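You operate a simulated robot arm through the tools that you are given. There is no shell and no other tool. Be economical: measure what you need, move in short steps, check, and stop when the job is done.

The job below is to be done with a simulated two-armed robot. You get a single attempt, and the scene is never put back.

Task
Pack the purple nail polish and the cotton pad in the zip pouch and zip it shut.
Fine: hold the pouch while you work the zip, and the nail tray while you lift the bottle out.

It is judged by the outcome, as a careful person would: the job done as asked, and still so three seconds after it is handed in. It fails if anything else is knocked over, pushed out of place, dropped, spilled or broken.

Robot
Two 7-joint arms with two-finger parallel grippers on one trunk, on a base that drives. Base frame: it is fixed to the floor where the robot stands at the start and does not move with it; the origin is under the middle of the robot, x ahead of it, y to its left, z up. Units: m, rad, N and s.
The left shoulder is at the start at [0.07, 0.13, 1.076], the right one opposite. With the tool pointing down near the work surface each hand reaches from about 0.22 to 0.52 m from the robot's upright axis, wherever it stands, measured 20 degrees to its own side. Places, roughly: inside of the zip pouch [0.5, 0, 0.8]; pouch zip [0.5, 0.1, 0.9]. Payload 1.57 kg a hand.
Tool frame (each hand has its own): the origin (TCP) lies between the finger pads and is the grasp point; the fingertips stand 0.03 m ahead of it; z points along the fingers, y is the line along which they close. Largest opening 0.08 m; finger width 0.017, thickness 0.012; the body of the gripper, 0.04 by 0.082 m, starts 0.08 m behind the TCP.
Orientation is that of the tool frame in the base frame, as a unit quaternion [x, y, z, w]. With the fingers straight down and closing along the base's y, the tool's x points along the base's -x, its y along +y and its z along -z.

Tools
- The arms move only by the tool play_rows. It takes "left_targets", "right_targets" or both (then of equal length, played together; a hand with none holds still); each is a list of rows, each a list of 7 numbers: the shift along the tool's x, y, z in m, then the turn, a rotation vector about the tool's x, y, z in rad, then the closure, from 0 (fully open) to 1 (shut). In form: [[dx, dy, dz, wx, wy, wz, jaw], ...]. A call has 1 to 12 rows; each row is the pose to reach, as a shift and turn from the pose commanded when the call began, along the tool's axes at that moment. Each row takes 0.2 s and may step no farther than 0.05 m and 0.15 rad from the row before; otherwise, or with a gripper value out of range, the whole call is refused. Where a pose cannot be reached the arm comes as near as it can. A force on the tool above 60 N (or 10 N above the force at the start of the call, whichever is more), or a blocked arm, ends the call early, and 0.2 s more pass. Each finger travels about 0.108 m/s and halts on what it meets, pressing with about 42 N; the grip force reading is that of the motor and also rises with nothing between the fingers. The clock runs only during rows and for 0.2 s after the last one: add rows that repeat a pose to give the fingers time. It gives the time, the measured TCP pose, the force on the tool (base axes), the opening and the grip force at its end, in the units of the frame above (readings bear some noise), with the torque about the TCP (base axes, N m) and any sound that the robot's microphone picked up.
- Cameras (640 x 400 px; columns grow to the right, rows downward): "scene" is now at [0.1253, -0.0328, 1.2922]; the picture's right is [-0.41, -0.91, -0.00], its down [-0.63, 0.28, -0.73] and it looks along [0.66, -0.30, -0.69] (base axes); focal length 286 px, centre (320, 200). "left" rides on the left gripper at [0.072, 0.006, -0.122] in its tool frame; the picture's right is [-0.09, 1.00, 0.00], its down [-0.84, -0.08, -0.54] and it looks along [-0.54, -0.05, 0.84] (tool axes); focal length 238 px, centre (320, 200). "right" rides on the right gripper at [0.072, -0.007, -0.122] in its tool frame; the picture's right is [0.09, 1.00, 0.00], its down [-0.84, 0.08, -0.54] and it looks along [-0.54, 0.05, 0.84] (tool axes); focal length 238 px, centre (320, 200). There is no depth. A picture from a camera that has moved, and an enlarged one, comes with that camera's place and axes in the base frame and with its lens.
- camera(camera): a new picture of that camera. The clock stands still meanwhile.
- slide_trunk(by): slides the trunk up (or, below 0, down) by that many m; the arms and the scene camera ride with it, the base frame stays. It gives what a move gives, with no picture.
- steer(legs): drives the robot by 1 to 6 legs, each [ahead, left, turn to the left] in m, m and rad, along the robot's own axes; the way and the turn of a leg run together, so that a leg with both is an arc; at most 1.5 m and 3.142 rad a leg. The arms and the cameras ride along, it lands a little off, and it stops where it bumps. It gives what a move gives.
- aim_head(pan, tilt): turns the head with the scene camera to pan (to the left, within 1.501 rad either way) and tilt (down, from -0.506 to 1.204), counted from straight ahead of the robot. It gives what a move gives.
- close_up(camera, box): a new picture of the part [left, top, right, bottom] of that camera's present view, enlarged. The clock stands still meanwhile.
- job_done(): hands the job in; it is judged then, once.

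Go step by step. Nothing tells you exact positions but the pictures and the camera data: compare them with the known pose of the tool, close in by small moves and look again before you grip or let go. The budget is 120 turns and 92 pictures, counting those below and the enlarged ones. Unless the task says otherwise, let go and move clear before handing in, and close with one line.

The tools are called after "Emit:" as a command line: name --argument value ..., lists and objects as JSON in quotes. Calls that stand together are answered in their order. play_rows: Moves the arms, as the interface text tells. Its arguments: {"type":"object","properties":{"left_targets":{"type":"array"},"right_targets":{"type":"array"}},"required":[]} The other tools are called the same way: slide_trunk (by) slides the trunk up or down; steer (legs) drives the base; aim_head (pan, tilt) turns the head that bears the scene camera; camera (camera) takes a picture; close_up (camera, box) takes an enlarged picture of a part of a camera's view; job_done () hands the job in.

At the start:

```text
time_s: 0.0
left_eef_pos: [0.3275, 0.0012, 1.1252]
left_orientation: [0.001, 1.0, -0.001, 0.002]
left_wrist_force: [0.3, -0.4, 0.0]
left_torque: [-0.01, -0.01, -0.01]
left_gripper_width: 0.0801
left_finger_force: 0.1
right_eef_pos: [0.2728, -0.2457, 1.0744]
right_orientation: [0.0, 1.0, -0.001, 0.001]
right_wrist_force: [0.2, 0.0, -0.2]
right_torque: [0.02, 0.04, -0.01]
right_gripper_width: 0.0797
right_finger_force: 0.0
trunk travel left (down, up): [-0.713, 0.227]
robot x, y, heading: [-0.0005, 0.0024, -0.002]
head pan, tilt: [-0.422, 0.759]
```

scene: 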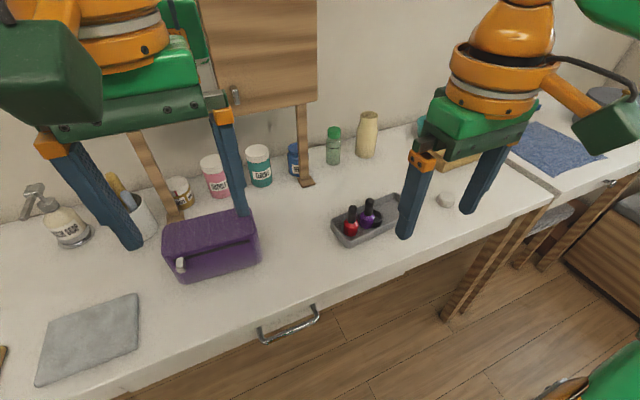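
right: 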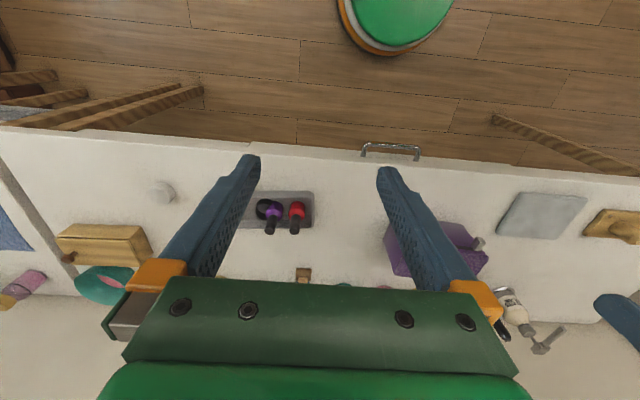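
left: 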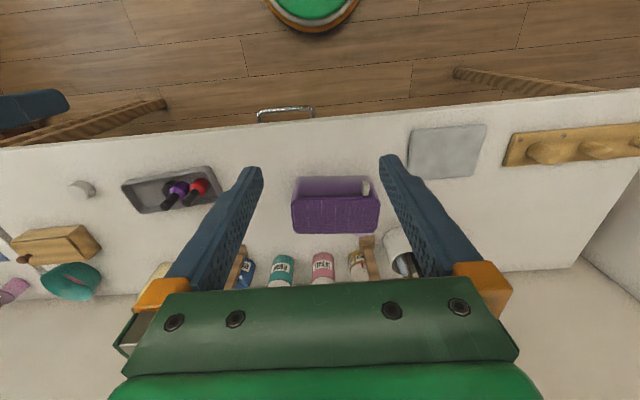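

I see a purple pouch near the middle, a grey nail tray holding red, purple and possibly black bottles to its right, and a small white disc farther right that may be the cotton pad. I'll look closer first.

Emit:
close_up --camera "scene" --box '[320, 160, 480, 260]'

Emit:
close_up --camera "scene" --box '[140, 190, 300, 290]'

Emit:
close_up --camera "left" --box '[40, 140, 240, 265]'

Emit:
close_up --camera "left" --box '[260, 140, 420, 240]'

```text
4.00 times, centred on (400, 210) of scene
camera zoom: at [0.1253, -0.0328, 1.2922], right [-0.41, -0.91, 0.0], down [-0.63, 0.28, -0.73], along [0.66, -0.3, -0.69], focal length 1145 px, centre (0, 160)
```

zoom: 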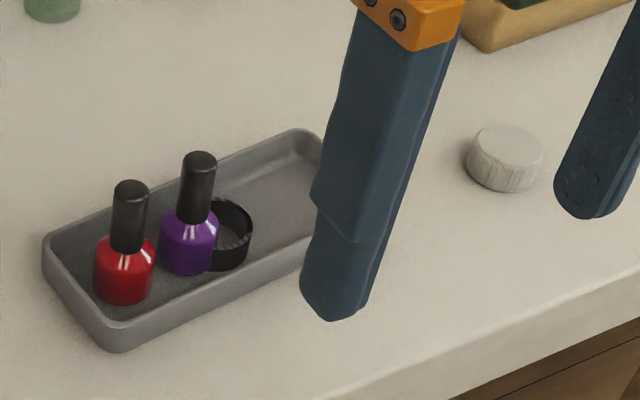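

```text
4.00 times, centred on (220, 240) of scene
camera zoom: at [0.1253, -0.0328, 1.2922], right [-0.41, -0.91, 0.0], down [-0.63, 0.28, -0.73], along [0.66, -0.3, -0.69], focal length 1145 px, centre (720, 40)
```

zoom: 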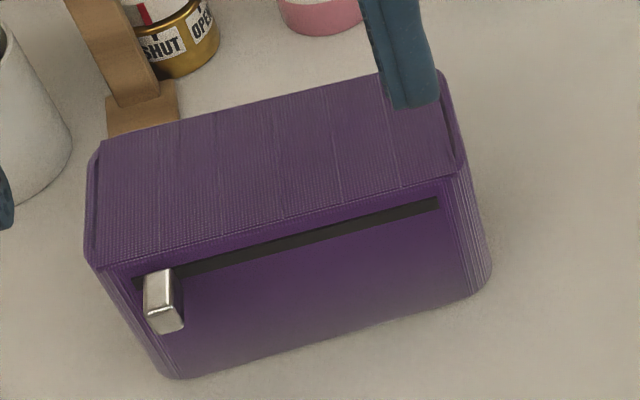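

```text
3.20 times, centred on (140, 202) of left
camera zoom: at [0.2558, 0.0086, 1.2466], right [0.09, 1.0, 0.0], down [0.84, -0.08, 0.54], along [0.54, -0.05, -0.84], focal length 763 px, centre (896, 192)
```

zoom: 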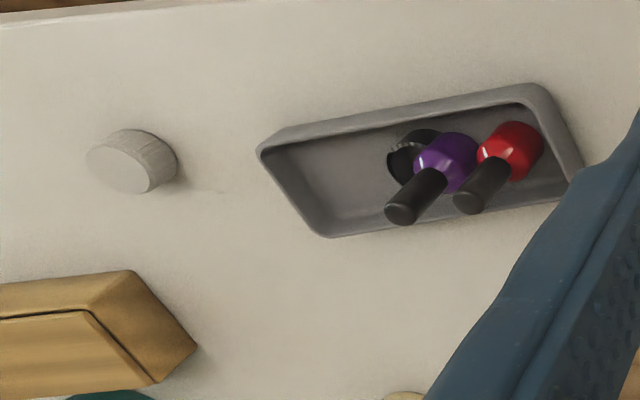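

```text
4.00 times, centred on (340, 190) of left
camera zoom: at [0.2558, 0.0086, 1.2466], right [0.09, 1.0, 0.0], down [0.84, -0.08, 0.54], along [0.54, -0.05, -0.84], focal length 953 px, centre (240, 240)
```

zoom: 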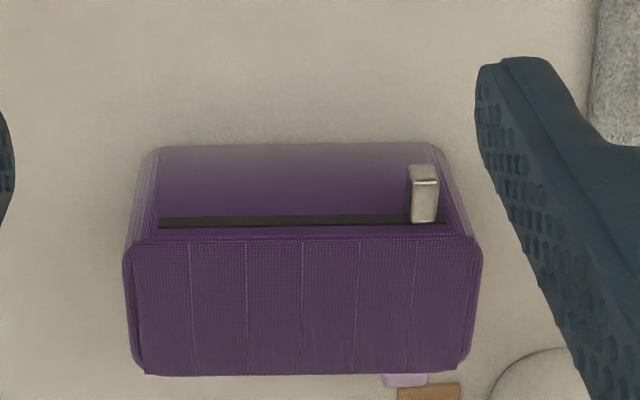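

The pouch is about x 0.49–0.57, y −0.065–0.095, with its top near z 0.88 and its zip slider at the +y end of the front face. I take the purple bottle to be near (0.49, −0.32) and the cotton pad near (0.49, −0.57). I'll move the left arm aside and look at the pouch.

Emit:
play_rows --left_targets '[[0.0, 0.05, 0, 0, 0, 0, 0], [0, 0.1, 0, 0, 0, 0, 0], [0, 0.15, 0, 0, 0, 0, 0], [0, 0.2, 0, 0, 0, 0, 0]]'

Emit:
aim_head --pan 0.05 --tilt 0.85

Emit:
close_up --camera "scene" --box '[220, 120, 420, 245]'

Emit:
camera --camera "scene"

```text
time_s: 1.0
left_eef_pos: [0.3285, 0.2048, 1.1225]
left_orientation: [0.0, 1.0, -0.002, 0.002]
left_wrist_force: [-0.2, 0.3, 0.8]
left_torque: [-0.03, 0.03, -0.03]
left_gripper_width: 0.0799
left_finger_force: 0.1
right_eef_pos: [0.2719, -0.245, 1.0749]
right_orientation: [0.0, 1.0, -0.001, 0.001]
right_wrist_force: [0.1, 1.2, -0.4]
right_torque: [-0.04, 0.01, 0.02]
right_gripper_width: 0.08
right_finger_force: 0.1
trunk travel left (down, up): [-0.713, 0.227]
robot x, y, heading: [0.0019, -0.0015, 0.0]
head pan, tilt: [-0.422, 0.759]
```

```text
time_s: 1.9
left_eef_pos: [0.3287, 0.2001, 1.1229]
left_orientation: [0.0, 1.0, 0.0, 0.001]
left_wrist_force: [-0.4, 0.4, -1.6]
left_torque: [-0.01, 0.01, 0.0]
left_gripper_width: 0.0799
left_finger_force: 0.1
right_eef_pos: [0.2738, -0.2449, 1.0735]
right_orientation: [0.0, 1.0, -0.001, 0.001]
right_wrist_force: [-0.6, 0.2, -0.6]
right_torque: [0.0, -0.01, 0.03]
right_gripper_width: 0.0799
right_finger_force: 0.1
trunk travel left (down, up): [-0.713, 0.227]
robot x, y, heading: [-0.001, -0.0021, -0.0]
head pan, tilt: [0.051, 0.85]
```

```text
3.20 times, centred on (320, 182) of scene
camera zoom: at [0.1282, 0.0047, 1.2849], right [0.05, -1.0, 0.0], down [-0.75, -0.04, -0.66], along [0.66, 0.03, -0.75], focal length 916 px, centre (320, 256)
```

zoom: 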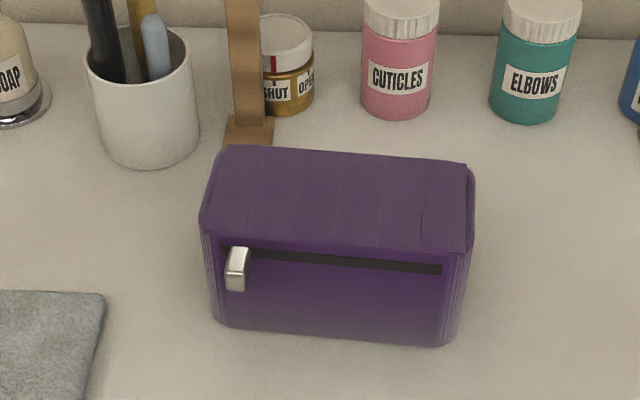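

```text
83 pictures are left
camera scene: at [0.1282, 0.0047, 1.2849], right [0.05, -1.0, 0.0], down [-0.75, -0.04, -0.66], along [0.66, 0.03, -0.75], focal length 286 px, centre (320, 200)
```

scene: 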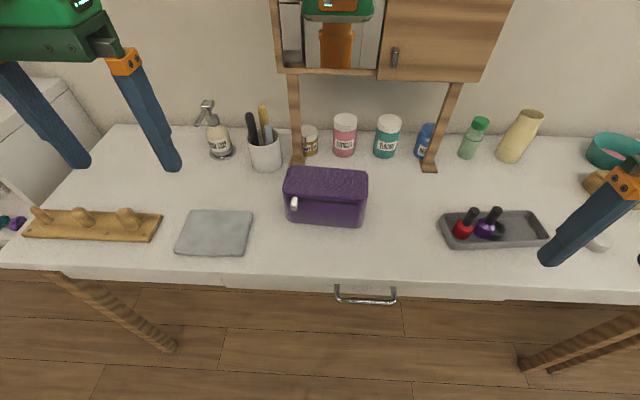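

The top of the pouch looks like a lid, with the zip slot running along the front face. I'll bring the left wrist camera in for a close look at the slider and the lid seam.

Emit:
play_rows --left_targets '[[-0.014, -0.026, 0.034, 0, 0, 0, 0], [-0.028, -0.052, 0.068, 0, 0, 0, 0], [-0.042, -0.078, 0.102, 0, 0, 0, 0], [-0.056, -0.104, 0.136, 0, 0, 0, 0], [-0.07, -0.13, 0.17, 0, 0, 0, 0], [-0.07, -0.13, 0.17, 0, 0, 0, 0]]'

Emit:
camera --camera "left"

```text
time_s: 3.3
left_eef_pos: [0.3985, 0.0709, 0.9549]
left_orientation: [0.0, 1.0, -0.002, 0.0]
left_wrist_force: [0.6, 0.1, -0.4]
left_torque: [-0.01, 0.05, 0.04]
left_gripper_width: 0.08
left_finger_force: 0.0
right_eef_pos: [0.2719, -0.246, 1.0747]
right_orientation: [0.0, 1.0, 0.0, 0.0]
right_wrist_force: [-0.5, -1.0, 0.6]
right_torque: [-0.04, -0.01, -0.01]
right_gripper_width: 0.0798
right_finger_force: 0.0
trunk travel left (down, up): [-0.713, 0.227]
robot x, y, heading: [-0.0011, 0.0029, -0.004]
head pan, tilt: [0.051, 0.85]
```

```text
82 pictures are left
camera left: at [0.3259, 0.0794, 1.0762], right [0.09, 1.0, 0.0], down [0.84, -0.08, 0.54], along [0.54, -0.05, -0.84], focal length 238 px, centre (320, 200)
```

left: 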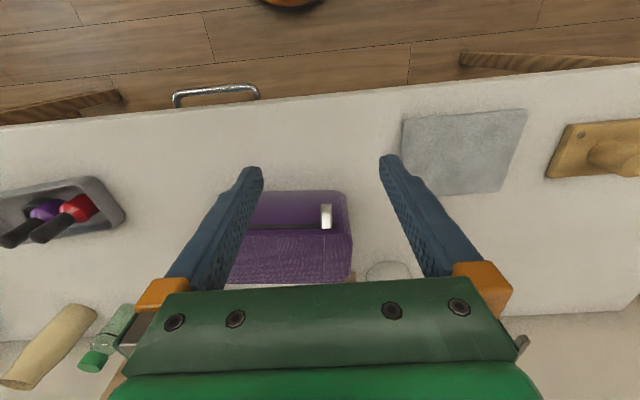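

Emit:
close_up --camera "left" --box '[230, 180, 390, 280]'

Emit:
close_up --camera "scene" --box '[270, 155, 390, 230]'

```text
4.00 times, centred on (310, 230) of left
camera zoom: at [0.3259, 0.0794, 1.0762], right [0.09, 1.0, 0.0], down [0.84, -0.08, 0.54], along [0.54, -0.05, -0.84], focal length 953 px, centre (360, 80)
```

zoom: 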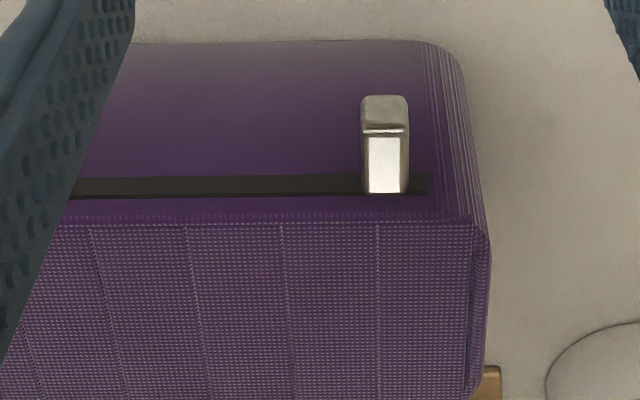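

```text
5.33 times, centred on (330, 192) of scene
camera zoom: at [0.1276, 0.0056, 1.2849], right [0.05, -1.0, 0.0], down [-0.75, -0.04, -0.66], along [0.66, 0.03, -0.75], focal length 1527 px, centre (267, 240)
```

zoom: 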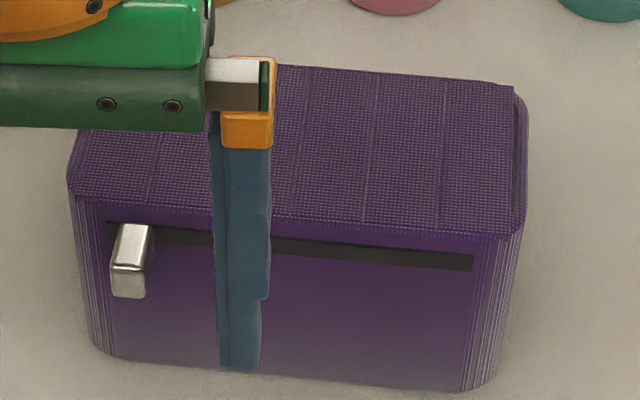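

The lid is panelled and the slider is a small metal block, about 12 mm wide, near (0.48, 0.071, 0.865). The slot runs to about y −0.05, so pulling the slider toward −y should open it. I'll drive 6 cm closer and tilt the right hand so it can brace the pouch's −y side.

Emit:
steer --legs '[[0.06, 0, 0]]'

Emit:
play_rows --right_targets '[[-0.02, 0.01, 0.0, -0.14, 0, 0, 1], [-0.05, 0.03, 0.0, -0.28, 0, 0, 1], [-0.08, 0.05, 0.02, -0.42, 0, 0, 1], [-0.11, 0.07, 0.04, -0.56, 0, 0, 1], [-0.14, 0.08, 0.06, -0.7, 0, 0, 1], [-0.17, 0.09, 0.09, -0.7, 0, 0, 1], [-0.19, 0.1, 0.12, -0.7, 0, 0, 1], [-0.19, 0.1, 0.12, -0.7, 0, 0, 1]]'

Emit:
camera --camera "scene"

```text
time_s: 4.3
left_eef_pos: [0.4546, 0.0715, 0.9554]
left_orientation: [0.0, 1.0, -0.001, 0.003]
left_wrist_force: [-0.4, 0.2, -0.1]
left_torque: [0.01, -0.01, -0.03]
left_gripper_width: 0.08
left_finger_force: 0.0
right_eef_pos: [0.3291, -0.2473, 1.075]
right_orientation: [-0.001, 1.0, 0.0, 0.002]
right_wrist_force: [0.0, 0.4, 0.3]
right_torque: [-0.01, 0.03, -0.02]
right_gripper_width: 0.0797
right_finger_force: 0.0
trunk travel left (down, up): [-0.713, 0.227]
robot x, y, heading: [0.0571, -0.0023, -0.007]
head pan, tilt: [0.051, 0.85]
```

```text
time_s: 6.1
left_eef_pos: [0.4584, 0.0729, 0.9535]
left_orientation: [0.001, 1.0, -0.001, 0.002]
left_wrist_force: [-0.5, -0.3, 0.5]
left_torque: [0.0, 0.02, 0.0]
left_gripper_width: 0.0798
left_finger_force: 0.2
right_eef_pos: [0.5023, -0.1399, 0.9669]
right_orientation: [0.001, 0.94, 0.342, 0.001]
right_wrist_force: [0.0, -0.6, -0.1]
right_torque: [-0.01, -0.03, 0.0]
right_gripper_width: 0.0
right_finger_force: 21.3
right hand out of reach, approached as far as the arm can: row 7, 8
trunk travel left (down, up): [-0.713, 0.227]
robot x, y, heading: [0.0613, -0.0029, -0.004]
head pan, tilt: [0.051, 0.85]
```

```text
79 pictures are left
camera scene: at [0.1877, 0.0048, 1.2849], right [0.05, -1.0, 0.0], down [-0.75, -0.04, -0.66], along [0.66, 0.03, -0.75], focal length 286 px, centre (320, 200)
```

scene: 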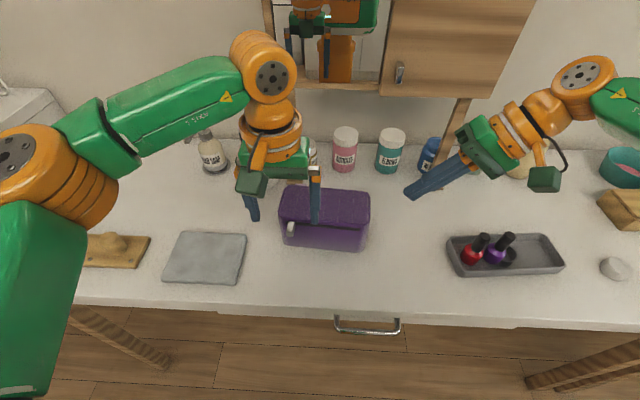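

The right hand tilted correctly but ran out of reach at x 0.50. I'll creep 4 cm further ahead, then lower the brace.

Emit:
steer --legs '[[0.04, 0, 0]]'

Emit:
camera --camera "scene"

```text
time_s: 7.0
left_eef_pos: [0.4947, 0.0706, 0.955]
left_orientation: [0.0, 1.0, -0.001, 0.002]
left_wrist_force: [-0.2, 0.1, 0.5]
left_torque: [0.01, -0.04, -0.03]
left_gripper_width: 0.0799
left_finger_force: 0.0
right_eef_pos: [0.5382, -0.1396, 0.9686]
right_orientation: [0.001, 0.94, 0.342, 0.003]
right_wrist_force: [0.0, 1.0, 0.5]
right_torque: [0.01, -0.02, 0.0]
right_gripper_width: 0.0001
right_finger_force: 21.3
trunk travel left (down, up): [-0.713, 0.227]
robot x, y, heading: [0.1004, 0.0021, -0.0]
head pan, tilt: [0.051, 0.85]
```

```text
78 pictures are left
camera scene: at [0.2226, 0.0049, 1.2855], right [0.05, -1.0, 0.0], down [-0.75, -0.04, -0.66], along [0.66, 0.03, -0.75], focal length 286 px, centre (320, 200)
```

scene: 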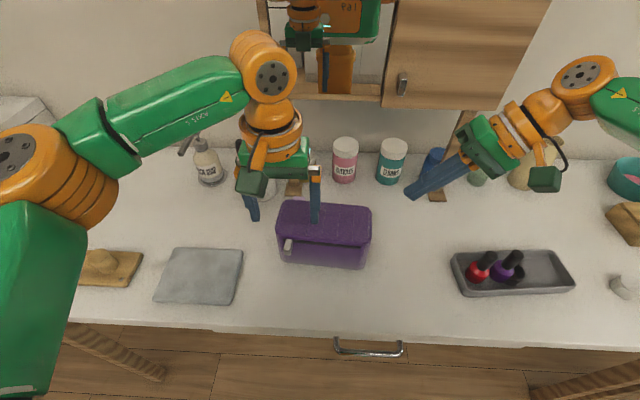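

Both hands are clear. I'll lower the right brace beside the pouch, and back the left hand off so it can drop in front of the slider.

Emit:
play_rows --left_targets '[[0.03, 0, 0, 0, 0, 0, 0], [0.05, 0, 0, 0, 0, 0, 0], [0.05, 0, 0.03, 0, 0, 0, 0], [0.05, 0, 0.06, 0, 0, 0, 0], [0.05, 0, 0.08, 0, 0, 0, 0], [0.05, 0, 0.08, 0, 0, 0, 0]]' --right_targets '[[0.01, -0.012, 0.021, 0, 0, 0, 1], [0.01, -0.024, 0.042, 0, 0, 0, 1], [0.01, -0.036, 0.063, 0, 0, 0, 1], [0.01, -0.048, 0.084, 0, 0, 0, 1], [0.01, -0.062, 0.105, 0, 0, 0, 1], [0.01, -0.062, 0.105, 0, 0, 0, 1]]'

Emit:
camera --camera "left"

Emit:
camera --camera "right"

Emit:
close_up --camera "scene" --box '[240, 170, 460, 308]'

```text
time_s: 8.4
left_eef_pos: [0.449, 0.0721, 0.8721]
left_orientation: [0.0, 1.0, -0.001, 0.0]
left_wrist_force: [0.9, 0.0, 0.0]
left_torque: [0.02, 0.0, -0.01]
left_gripper_width: 0.0802
left_finger_force: 0.1
right_eef_pos: [0.4966, -0.1074, 0.8875]
right_orientation: [0.002, 0.94, 0.341, 0.001]
right_wrist_force: [-0.2, -0.2, 0.3]
right_torque: [-0.01, -0.01, -0.04]
right_gripper_width: 0.0
right_finger_force: 21.0
right hand out of reach, approached as far as the arm can: row 2, 3, 4, 5, 6
trunk travel left (down, up): [-0.713, 0.227]
robot x, y, heading: [0.1002, -0.0005, 0.003]
head pan, tilt: [0.051, 0.85]
```

```text
77 pictures are left
camera left: at [0.3761, 0.0787, 0.9959], right [0.09, 1.0, 0.0], down [0.84, -0.08, 0.54], along [0.54, -0.05, -0.84], focal length 238 px, centre (320, 200)
```

left: 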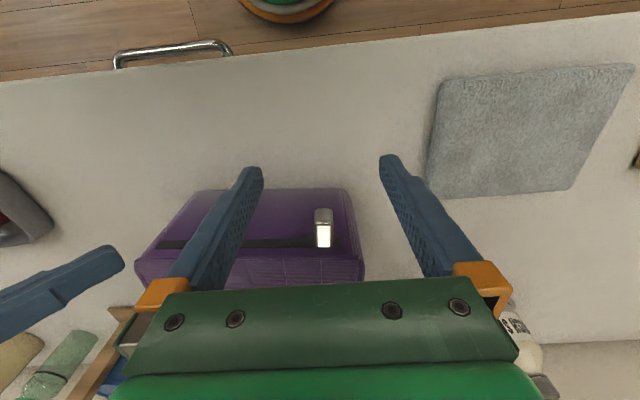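

```text
76 pictures are left
camera right: at [0.4244, -0.1891, 0.9748], right [-0.09, 0.76, 0.64], down [0.83, -0.29, 0.47], along [0.54, 0.57, -0.61], focal length 238 px, centre (320, 200)
```

right: 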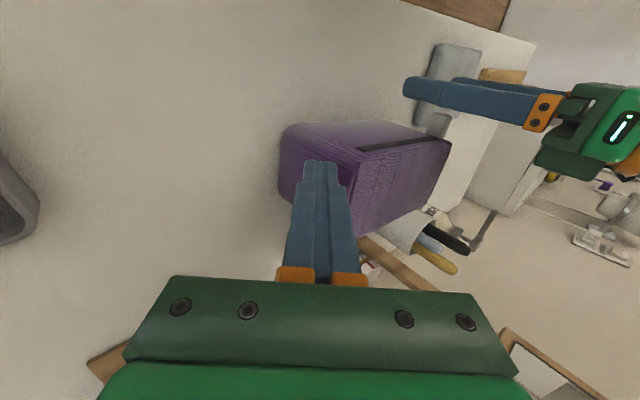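

```text
2.90 times, centred on (350, 239) of scene
camera zoom: at [0.2279, 0.0048, 1.2849], right [0.05, -1.0, 0.0], down [-0.75, -0.04, -0.66], along [0.66, 0.03, -0.75], focal length 830 px, centre (233, 87)
```

zoom: 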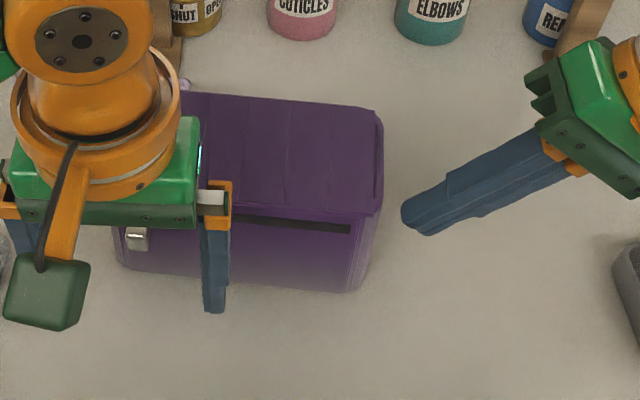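

The slider is at about (0.476, 0.071, 0.871), and the right hand stops just short of a good brace point. I'll back the left hand off, drive 4 cm more, then lower the right hand straight down.

Emit:
play_rows --left_targets '[[0.03, 0, 0, 0, 0, 0, 0], [0.045, 0, 0, 0, 0, 0, 0], [0.045, 0, 0, 0, 0, 0, 0]]' --right_targets '[[0.0, -0.01, 0, 0, 0, 0, 1], [0.0, -0.01, 0, 0, 0, 0, 1], [0.0, -0.01, 0, 0, 0, 0, 1]]'

Emit:
steer --legs '[[0.045, 0, 0]]'

Emit:
play_rows --right_targets '[[0.0, -0.005, 0.005, 0, 0, 0, 1], [0.0, -0.01, 0.012, 0, 0, 0, 1], [0.0, -0.015, 0.018, 0, 0, 0, 1], [0.0, -0.015, 0.018, 0, 0, 0, 1]]'

Emit:
camera --camera "scene"

```text
time_s: 9.2
left_eef_pos: [0.4022, 0.0712, 0.8743]
left_orientation: [0.0, 1.0, -0.001, 0.0]
left_wrist_force: [-0.5, 0.1, -0.2]
left_torque: [0.0, -0.01, 0.01]
left_gripper_width: 0.0801
left_finger_force: 0.0
right_eef_pos: [0.4924, -0.1132, 0.884]
right_orientation: [0.002, 0.94, 0.342, 0.001]
right_wrist_force: [-0.4, 0.8, -0.1]
right_torque: [0.01, 0.03, 0.03]
right_gripper_width: 0.0
right_finger_force: 21.5
right hand out of reach, approached as far as the arm can: row 1, 2, 3
trunk travel left (down, up): [-0.713, 0.227]
robot x, y, heading: [0.1025, -0.001, -0.002]
head pan, tilt: [0.051, 0.85]
```

```text
time_s: 10.1
left_eef_pos: [0.4461, 0.0715, 0.8749]
left_orientation: [0.0, 1.0, -0.001, 0.003]
left_wrist_force: [-1.6, -0.1, 0.9]
left_torque: [0.0, -0.05, -0.02]
left_gripper_width: 0.08
left_finger_force: 0.1
right_eef_pos: [0.5348, -0.113, 0.8858]
right_orientation: [0.0, 0.94, 0.341, 0.003]
right_wrist_force: [-1.2, -0.2, 0.4]
right_torque: [-0.01, -0.07, -0.01]
right_gripper_width: 0.0
right_finger_force: 21.3
trunk travel left (down, up): [-0.713, 0.227]
robot x, y, heading: [0.144, -0.0013, -0.002]
head pan, tilt: [0.051, 0.85]
```

```text
time_s: 11.1
left_eef_pos: [0.4484, 0.0717, 0.8733]
left_orientation: [-0.001, 1.0, 0.0, 0.001]
left_wrist_force: [0.4, 0.6, -0.3]
left_torque: [-0.02, -0.01, -0.03]
left_gripper_width: 0.08
left_finger_force: 0.1
right_eef_pos: [0.5257, -0.1114, 0.873]
right_orientation: [0.002, 0.94, 0.34, 0.002]
right_wrist_force: [0.1, 0.1, 0.7]
right_torque: [-0.01, -0.02, -0.03]
right_gripper_width: 0.0001
right_finger_force: 21.2
right hand out of reach, approached as far as the arm can: row 1, 2, 3, 4
trunk travel left (down, up): [-0.713, 0.227]
robot x, y, heading: [0.1404, 0.002, 0.004]
head pan, tilt: [0.051, 0.85]
```

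```text
74 pictures are left
camera scene: at [0.2719, 0.0048, 1.2849], right [0.05, -1.0, 0.0], down [-0.75, -0.04, -0.66], along [0.66, 0.03, -0.75], focal length 286 px, centre (320, 200)
```

scene: 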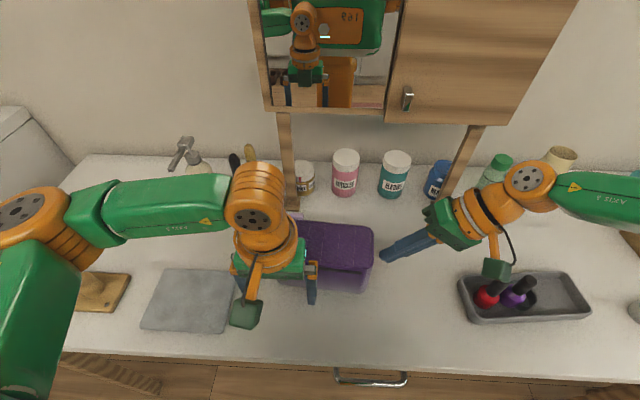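

The right fingers are beside the −y wall near its top. I'll ease them to contact while the left hand advances to straddle the slider.

Emit:
play_rows --left_targets '[[-0.01, 0, 0.002, 0, 0, 0, 0], [-0.02, 0, 0.005, 0, 0, 0, 0], [-0.026, 0, 0.006, 0, 0, 0, 0], [-0.026, 0, 0.006, 0, 0, 0, 0]]' --right_targets '[[0.0, 0.003, 0.003, 0, 0, 0, 1], [0.0, 0.006, 0.005, 0, 0, 0, 1], [0.0, 0.009, 0.0075, 0, 0, 0, 1], [0.0, 0.009, 0.0075, 0, 0, 0, 1]]'

Emit:
close_up --camera "left" --box '[200, 150, 440, 300]'

Emit:
close_up --camera "right" --box '[240, 80, 480, 230]'

```text
time_s: 12.1
left_eef_pos: [0.4736, 0.0711, 0.8684]
left_orientation: [-0.001, 1.0, -0.001, 0.0]
left_wrist_force: [0.8, -0.1, -0.3]
left_torque: [0.01, -0.01, 0.01]
left_gripper_width: 0.0798
left_finger_force: 0.1
right_eef_pos: [0.5273, -0.0982, 0.8718]
right_orientation: [0.001, 0.94, 0.341, 0.0]
right_wrist_force: [0.0, -1.3, -0.4]
right_torque: [0.01, 0.01, 0.0]
right_gripper_width: 0.0001
right_finger_force: 21.6
trunk travel left (down, up): [-0.713, 0.227]
robot x, y, heading: [0.1433, -0.0023, 0.002]
head pan, tilt: [0.051, 0.85]
```

```text
2.67 times, centred on (320, 225) of left
camera zoom: at [0.4015, 0.0786, 0.9904], right [0.09, 1.0, 0.0], down [0.84, -0.08, 0.54], along [0.54, -0.05, -0.84], focal length 636 px, centre (320, 133)
```

zoom: 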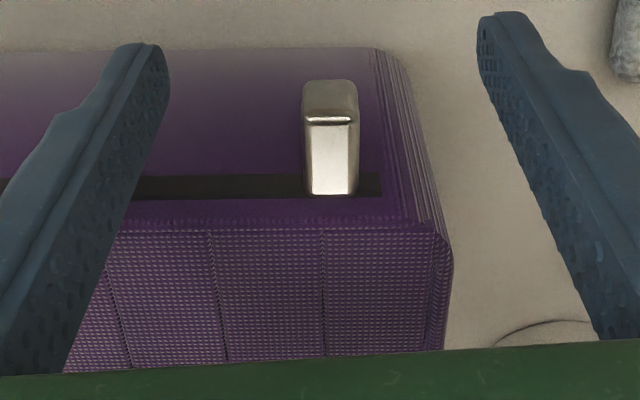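

```text
2.67 times, centred on (360, 155) of right
camera zoom: at [0.4546, -0.1801, 0.9605], right [-0.09, 0.76, 0.64], down [0.84, -0.29, 0.47], along [0.54, 0.58, -0.61], focal length 636 px, centre (213, 320)
```

zoom: 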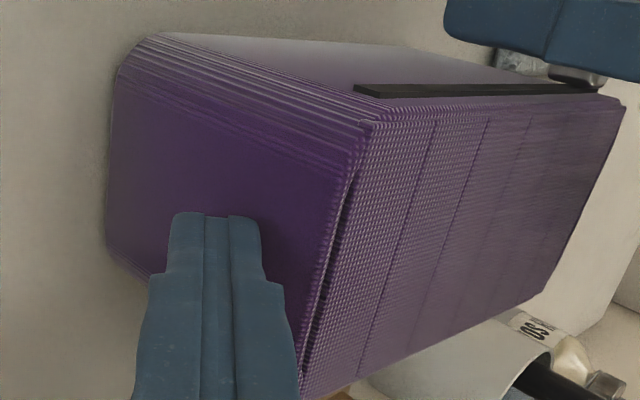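

The slider sits between the left fingers and the right fingers are about touching the wall. I'll close the left hand on the slider and nudge the brace in.

Emit:
play_rows --left_targets '[[0, 0, 0, 0, 0, 0, 0.5], [0, 0, 0, 0, 0, 0, 0.9], [0, 0, 0, 0, 0, 0, 0.9], [0, 0, 0, 0, 0, 0, 0.9]]' --right_targets '[[0, 0.001, 0.001, 0, 0, 0, 1], [0, 0.003, 0.002, 0, 0, 0, 1], [0, 0.003, 0.002, 0, 0, 0, 1], [0, 0.003, 0.002, 0, 0, 0, 1]]'

Emit:
close_up --camera "left" --box '[200, 150, 440, 300]'

```text
time_s: 13.1
left_eef_pos: [0.4743, 0.0717, 0.8686]
left_orientation: [0.0, 1.0, -0.001, 0.0]
left_wrist_force: [-0.2, -0.1, 1.1]
left_torque: [-0.02, 0.02, -0.08]
left_gripper_width: 0.0119
left_finger_force: 29.6
right_eef_pos: [0.5262, -0.0956, 0.8734]
right_orientation: [0.001, 0.94, 0.341, 0.002]
right_wrist_force: [0.8, -0.8, 0.6]
right_torque: [0.02, -0.04, 0.0]
right_gripper_width: 0.0
right_finger_force: 20.8
trunk travel left (down, up): [-0.713, 0.227]
robot x, y, heading: [0.1448, -0.0018, 0.002]
head pan, tilt: [0.051, 0.85]
```

```text
2.67 times, centred on (320, 225) of left
camera zoom: at [0.4014, 0.0788, 0.9905], right [0.09, 1.0, 0.0], down [0.84, -0.08, 0.54], along [0.54, -0.05, -0.84], focal length 636 px, centre (320, 133)
```

zoom: 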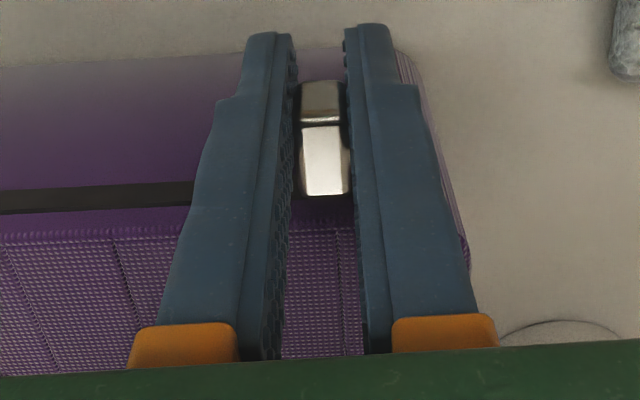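

The slider is gripped at 12 mm wide. I'll pull it slowly toward −y for a short distance and check.

Emit:
play_rows --left_targets '[[0, -0.004, 0, 0, 0, 0, 0.9], [0, -0.01, 0, 0, 0, 0, 0.9], [0, -0.016, 0, 0, 0, 0, 0.9], [0, -0.022, 0, 0, 0, 0, 0.9], [0, -0.028, 0, 0, 0, 0, 0.9]]'

Emit:
camera --camera "scene"

Emit:
close_up --camera "right" --box '[240, 60, 560, 260]'

```text
time_s: 14.3
left_eef_pos: [0.4741, 0.0422, 0.8686]
left_orientation: [0.0, 1.0, 0.0, 0.001]
left_wrist_force: [0.3, -0.2, 0.5]
left_torque: [0.05, 0.13, -0.03]
left_gripper_width: 0.0117
left_finger_force: 28.6
right_eef_pos: [0.5259, -0.0932, 0.873]
right_orientation: [0.002, 0.94, 0.341, 0.001]
right_wrist_force: [0.0, -0.5, -0.3]
right_torque: [0.01, 0.03, 0.0]
right_gripper_width: 0.0
right_finger_force: 21.2
trunk travel left (down, up): [-0.713, 0.227]
robot x, y, heading: [0.1415, 0.0003, -0.002]
head pan, tilt: [0.051, 0.85]
```

```text
70 pictures are left
camera scene: at [0.2724, 0.0046, 1.2848], right [0.05, -1.0, 0.0], down [-0.75, -0.04, -0.66], along [0.66, 0.03, -0.75], focal length 286 px, centre (320, 200)
```

scene: 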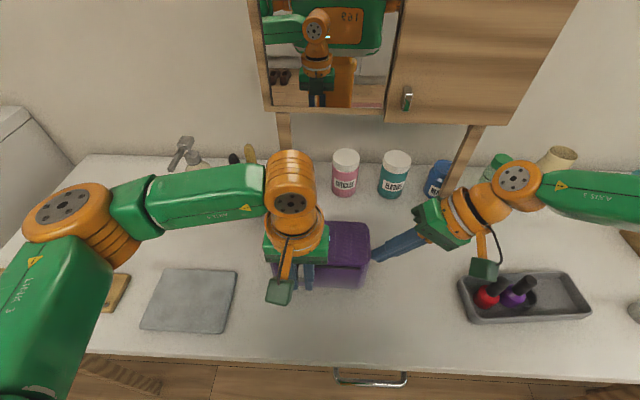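

```text
2.00 times, centred on (400, 160) of right
camera zoom: at [0.4545, -0.1766, 0.9611], right [-0.09, 0.76, 0.64], down [0.84, -0.29, 0.47], along [0.54, 0.58, -0.61], focal length 477 px, centre (160, 280)
```

zoom: 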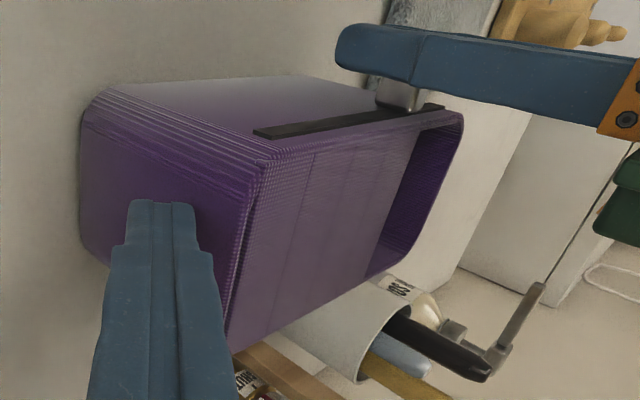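

The panels retract as the slider moves, so the pouch is opening and it hasn't shifted. I'll continue the pull.

Emit:
play_rows --left_targets '[[0, -0.008, 0, 0, 0, 0, 0.9], [0, -0.016, 0, 0, 0, 0, 0.9], [0, -0.024, 0, 0, 0, 0, 0.9], [0, -0.032, 0, 0, 0, 0, 0.9], [0, -0.04, 0, 0, 0, 0, 0.9], [0, -0.048, 0, 0, 0, 0, 0.9], [0, -0.056, 0, 0, 0, 0, 0.9], [0, -0.064, 0, 0, 0, 0, 0.9], [0, -0.072, 0, 0, 0, 0, 0.9], [0, -0.078, 0, 0, 0, 0, 0.9]]'

Emit:
camera --camera "scene"

Emit:
close_up --camera "right" --box '[240, 60, 560, 260]'

```text
time_s: 16.5
left_eef_pos: [0.4741, -0.0352, 0.8671]
left_orientation: [-0.001, 1.0, -0.001, 0.0]
left_wrist_force: [-0.5, 1.0, 1.0]
left_torque: [0.07, 0.05, 0.0]
left_gripper_width: 0.0122
left_finger_force: 30.0
right_eef_pos: [0.5265, -0.0966, 0.8732]
right_orientation: [0.001, 0.94, 0.341, 0.0]
right_wrist_force: [-0.7, -0.2, 0.1]
right_torque: [-0.01, 0.03, -0.04]
right_gripper_width: 0.0001
right_finger_force: 21.0
trunk travel left (down, up): [-0.713, 0.227]
robot x, y, heading: [0.1443, -0.0006, -0.003]
head pan, tilt: [0.051, 0.85]
```

```text
68 pictures are left
camera scene: at [0.2724, 0.0044, 1.2848], right [0.05, -1.0, 0.0], down [-0.75, -0.04, -0.66], along [0.66, 0.03, -0.75], focal length 286 px, centre (320, 200)
```

scene: 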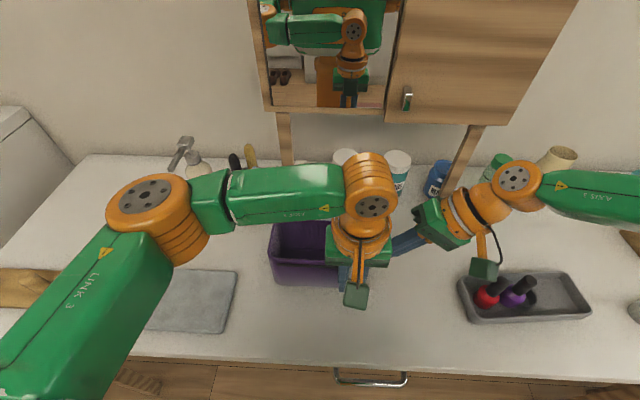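

```text
2.00 times, centred on (400, 160) of right
camera zoom: at [0.4545, -0.1767, 0.9611], right [-0.09, 0.76, 0.64], down [0.84, -0.29, 0.47], along [0.54, 0.58, -0.61], focal length 477 px, centre (160, 280)
```

zoom: 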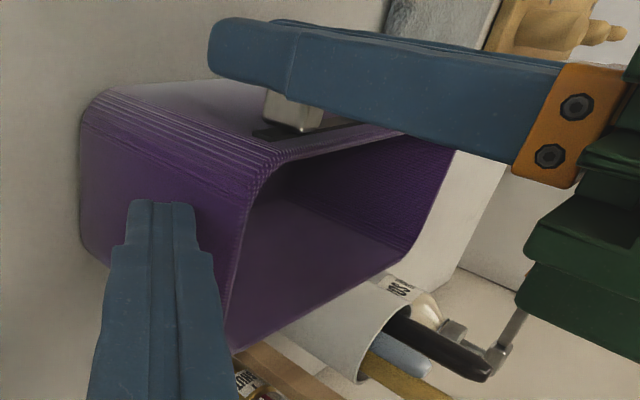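

The pouch is wide open and still in place. I'll release the slider and withdraw both hands upward.

Emit:
play_rows --left_targets '[[0, 0, 0, 0, 0, 0, 0.5], [0, 0, 0, 0, 0, 0, 0.5], [0.03, 0, 0, 0, 0, 0, 0.5], [0.06, 0, 0, 0, 0, 0, 0.5], [0.06, 0.02, -0.04, 0, 0, 0, 0.5], [0.06, 0.05, -0.08, 0, 0, 0, 0.5], [0.06, 0.09, -0.11, 0, 0, 0, 0.3], [0.06, 0.13, -0.13, 0, 0, 0, 0.3]]' --right_targets '[[0, 0, 0, 0, 0, 0, 1], [0, 0, 0, 0, 0, 0, 1], [0, -0.015, -0.013, 0, 0, 0, 1], [0, -0.03, -0.026, 0, 0, 0, 1], [0, -0.02, -0.05, 0, 0, 0, 1], [0, 0.0, -0.075, 0, 0, 0, 1], [0, 0.02, -0.1, 0, 0, 0, 1], [0.0, 0.02, -0.13, 0, 0, 0, 1]]'

Emit:
camera --camera "scene"

```text
time_s: 18.3
left_eef_pos: [0.4133, 0.0967, 0.9982]
left_orientation: [0.001, 1.0, -0.001, 0.001]
left_wrist_force: [-0.5, 0.2, 0.1]
left_torque: [-0.01, 0.0, -0.02]
left_gripper_width: 0.0561
left_finger_force: 0.1
right_eef_pos: [0.526, -0.1635, 0.9859]
right_orientation: [0.001, 0.94, 0.342, 0.002]
right_wrist_force: [0.1, 0.1, -0.6]
right_torque: [0.01, 0.0, 0.02]
right_gripper_width: 0.0
right_finger_force: 21.4
right hand out of reach, approached as far as the arm can: row 4
trunk travel left (down, up): [-0.713, 0.227]
robot x, y, heading: [0.1433, -0.003, -0.002]
head pan, tilt: [0.051, 0.85]
```

```text
66 pictures are left
camera scene: at [0.2714, 0.006, 1.2849], right [0.05, -1.0, 0.0], down [-0.75, -0.04, -0.66], along [0.66, 0.03, -0.75], focal length 286 px, centre (320, 200)
```

scene: 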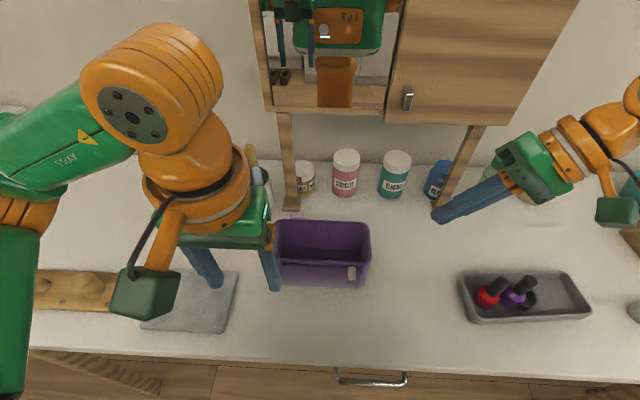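

The pouch stands open and the slider is clear. The tray spans about y −0.25 to −0.466, so the right hand can pinch its empty right end while the left lifts the purple bottle. I'll straighten the right hand, back off, and drive right.

Emit:
play_rows --left_targets '[[0.02, 0, -0.01, 0, 0, 0, 0], [0.04, 0, -0.02, 0, 0, 0, 0], [0.06, 0, -0.03, 0, 0, 0, 0], [0.06, 0, -0.04, 0, 0, 0, 0], [0.06, 0, -0.05, 0, 0, 0, 0], [0.06, 0, -0.05, 0, 0, 0, 0]]' --right_targets '[[0.025, -0.005, -0.02, 0.14, 0, 0, 0.8], [0.05, -0.01, -0.042, 0.28, 0, 0, 0.6], [0.075, -0.015, -0.063, 0.42, 0, 0, 0.4], [0.1, -0.02, -0.084, 0.56, 0, 0, 0.4], [0.126, -0.025, -0.105, 0.7, 0, 0, 0.4], [0.126, -0.025, -0.105, 0.7, 0, 0, 0.4]]'

Emit:
steer --legs '[[-0.13, 0, 0], [0, -0.38, 0], [0.08, 0, 0]]'

Emit:
aim_head --pan 0.0 --tilt 0.95

Emit:
camera --camera "scene"

Emit:
camera --camera "right"

Emit:
camera --camera "left"

```text
time_s: 19.7
left_eef_pos: [0.3549, 0.0948, 1.0476]
left_orientation: [0.001, 1.0, 0.0, 0.0]
left_wrist_force: [-0.1, 0.1, 0.1]
left_torque: [0.03, 0.01, -0.02]
left_gripper_width: 0.0802
left_finger_force: 0.1
right_eef_pos: [0.4003, -0.25, 1.0493]
right_orientation: [0.002, 1.0, -0.002, 0.0]
right_wrist_force: [0.1, -0.6, -0.3]
right_torque: [0.02, 0.02, -0.01]
right_gripper_width: 0.0481
right_finger_force: 0.1
trunk travel left (down, up): [-0.713, 0.227]
robot x, y, heading: [0.1449, -0.004, -0.001]
head pan, tilt: [0.051, 0.85]
```

```text
time_s: 23.6
left_eef_pos: [0.3012, -0.2836, 1.0488]
left_orientation: [0.001, 1.0, -0.001, 0.003]
left_wrist_force: [-0.1, 0.3, -0.9]
left_torque: [-0.03, -0.04, -0.01]
left_gripper_width: 0.08
left_finger_force: 0.0
right_eef_pos: [0.3465, -0.6295, 1.0501]
right_orientation: [0.003, 1.0, -0.001, 0.001]
right_wrist_force: [0.5, 0.2, 0.8]
right_torque: [0.0, 0.01, -0.01]
right_gripper_width: 0.0482
right_finger_force: 0.1
trunk travel left (down, up): [-0.713, 0.227]
robot x, y, heading: [0.0928, -0.3807, -0.002]
head pan, tilt: [0.051, 0.85]
```

```text
time_s: 24.3
left_eef_pos: [0.3048, -0.2841, 1.0485]
left_orientation: [0.001, 1.0, -0.001, -0.001]
left_wrist_force: [-0.7, 0.2, -1.1]
left_torque: [-0.03, 0.01, 0.03]
left_gripper_width: 0.0801
left_finger_force: 0.1
right_eef_pos: [0.3501, -0.63, 1.0497]
right_orientation: [0.003, 1.0, -0.002, 0.0]
right_wrist_force: [-0.2, -0.3, -0.6]
right_torque: [-0.01, -0.01, 0.0]
right_gripper_width: 0.048
right_finger_force: 0.1
trunk travel left (down, up): [-0.713, 0.227]
robot x, y, heading: [0.0927, -0.38, 0.0]
head pan, tilt: [0.0, 0.949]
```

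```text
65 pictures are left
camera scene: at [0.2176, -0.3793, 1.2773], right [0.0, -1.0, 0.0], down [-0.81, 0.0, -0.58], along [0.58, 0.0, -0.81], focal length 286 px, centre (320, 200)
```

scene: 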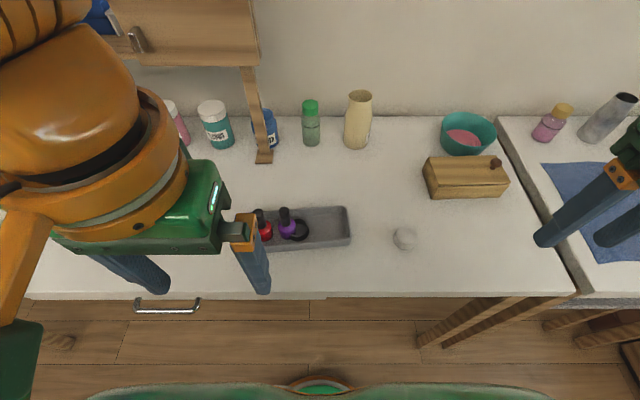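

```text
64 pictures are left
camera right: at [0.278, -0.6348, 1.1706], right [-0.09, 1.0, 0.0], down [0.84, 0.08, 0.54], along [0.54, 0.04, -0.84], focal length 238 px, centre (320, 200)
```

right: 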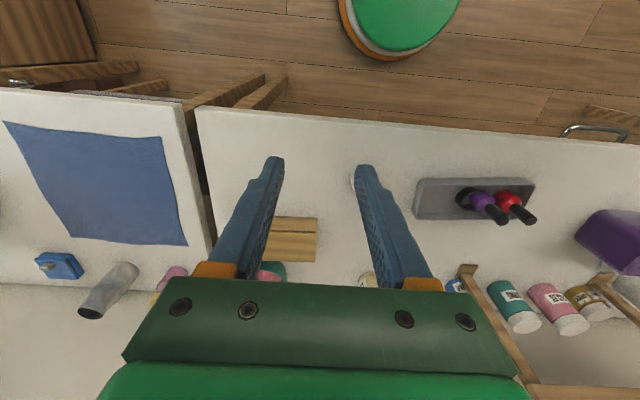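

```text
63 pictures are left
camera left: at [0.2326, -0.2769, 1.1705], right [0.09, 1.0, 0.0], down [0.84, -0.08, 0.54], along [0.54, -0.05, -0.84], focal length 238 px, centre (320, 200)
```

left: 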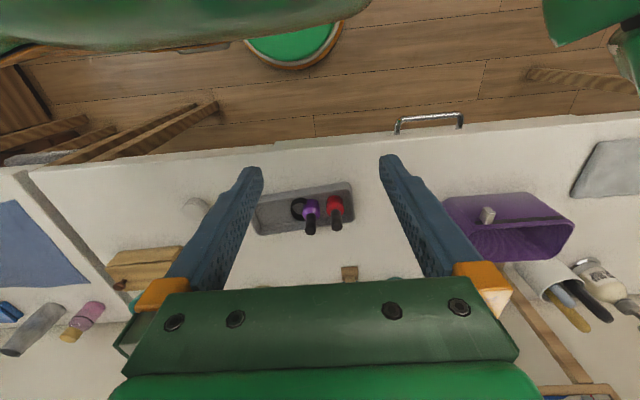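

The tray, bottles and pad are all in view. I'll enlarge to fix exact places.

Emit:
close_up --camera "left" --box '[230, 160, 390, 260]'

Emit:
close_up --camera "scene" --box '[250, 180, 410, 280]'

Emit:
close_up --camera "right" --box '[400, 150, 560, 250]'

```text
4.00 times, centred on (310, 210) of left
camera zoom: at [0.2326, -0.2769, 1.1705], right [0.09, 1.0, 0.0], down [0.84, -0.08, 0.54], along [0.54, -0.05, -0.84], focal length 953 px, centre (360, 160)
```

zoom: 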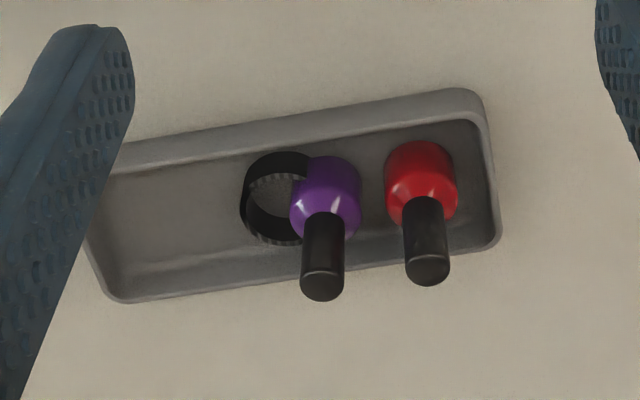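

```text
4.00 times, centred on (330, 230) of scene
camera zoom: at [0.2176, -0.3793, 1.2773], right [0.0, -1.0, 0.0], down [-0.81, 0.0, -0.58], along [0.58, 0.0, -0.81], focal length 1145 px, centre (280, 80)
```

zoom: 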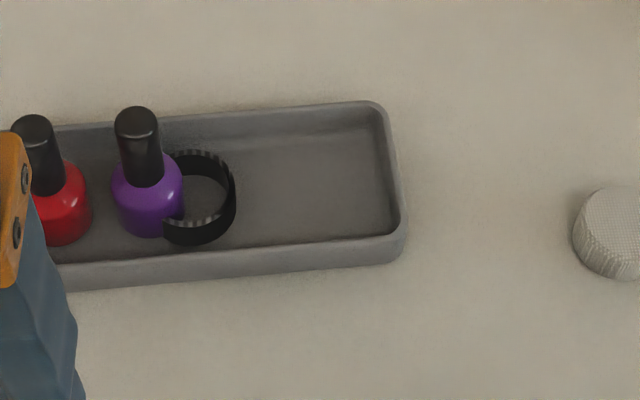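

```text
4.00 times, centred on (480, 200) of right
camera zoom: at [0.278, -0.6348, 1.1706], right [-0.09, 1.0, 0.0], down [0.84, 0.08, 0.54], along [0.54, 0.04, -0.84], focal length 953 px, centre (-320, 200)
```

zoom: 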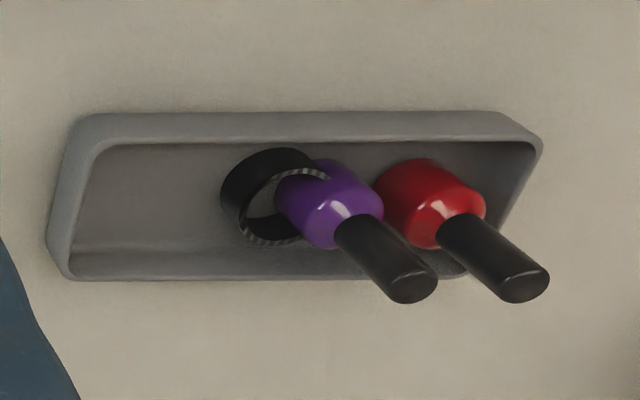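

The purple cap's top triangulates to (0.4915, −0.317, 0.862), with the red cap 45 mm away. The tray's right end wall is near (0.51, −0.432) and the tray is yawed about 0.1 rad. I'll bring both hands to hover points and look.

Emit:
play_rows --left_targets '[[-0.037, -0.007, 0.02, 0, 0, 0, 0.575], [-0.074, -0.013, 0.04, 0, 0, 0, 0.575], [-0.111, -0.02, 0.06, 0, 0, 0, 0.575], [-0.149, -0.026, 0.08, 0, 0, 0, 0.575], [-0.187, -0.033, 0.0985, 0, 0, 0, 0.575], [-0.187, -0.033, 0.0985, 0, 0, 0, 0.575]]' --right_targets '[[-0.018, 0.036, 0.024, 0, 0, -0.02, 0.4], [-0.036, 0.072, 0.048, 0, 0, -0.04, 0.4], [-0.054, 0.108, 0.072, 0, 0, -0.06, 0.4], [-0.072, 0.144, 0.096, 0, 0, -0.08, 0.4], [-0.09, 0.18, 0.12, 0, 0, -0.1, 0.4], [-0.09, 0.18, 0.12, 0, 0, -0.1, 0.4]]'

Emit:
camera --camera "right"

Emit:
camera --camera "left"

Emit:
camera --camera "scene"

```text
time_s: 25.7
left_eef_pos: [0.4895, -0.3169, 0.949]
left_orientation: [0.0, 1.0, 0.0, 0.002]
left_wrist_force: [-1.2, 0.3, -0.2]
left_torque: [0.01, -0.04, 0.03]
left_gripper_width: 0.034
left_finger_force: 0.0
right_eef_pos: [0.4275, -0.4794, 0.9313]
right_orientation: [-0.048, 0.999, -0.001, 0.002]
right_wrist_force: [-0.1, 0.2, 1.0]
right_torque: [0.01, -0.03, 0.0]
right_gripper_width: 0.0476
right_finger_force: 0.1
right hand out of reach, approached as far as the arm can: row 5, 6
trunk travel left (down, up): [-0.713, 0.227]
robot x, y, heading: [0.0937, -0.3791, -0.003]
head pan, tilt: [0.0, 0.949]
```

```text
59 pictures are left
camera right: at [0.3564, -0.4915, 1.052], right [-0.19, 0.98, 0.0], down [0.82, 0.16, 0.54], along [0.54, 0.1, -0.84], focal length 238 px, centre (320, 200)
```

right: 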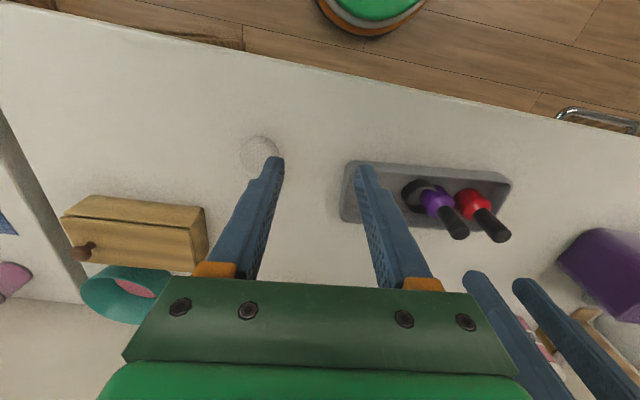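

```text
58 pictures are left
camera left: at [0.4175, -0.3103, 1.072], right [0.09, 1.0, 0.0], down [0.84, -0.08, 0.54], along [0.54, -0.05, -0.84], focal length 238 px, centre (320, 200)
```

left: 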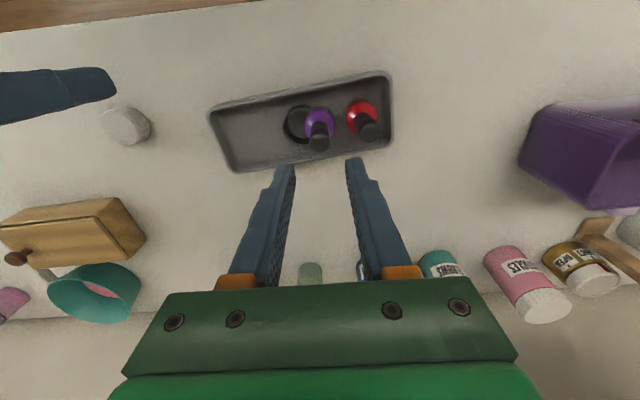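

```text
57 pictures are left
camera scene: at [0.2156, -0.3788, 1.2775], right [0.0, -1.0, 0.0], down [-0.81, 0.0, -0.58], along [0.58, 0.0, -0.81], focal length 286 px, centre (320, 200)
```

scene: 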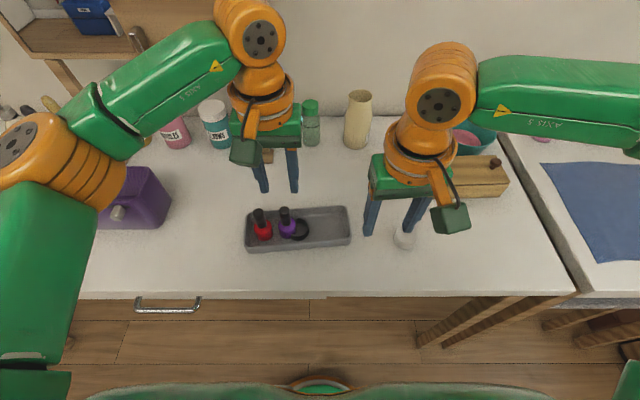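

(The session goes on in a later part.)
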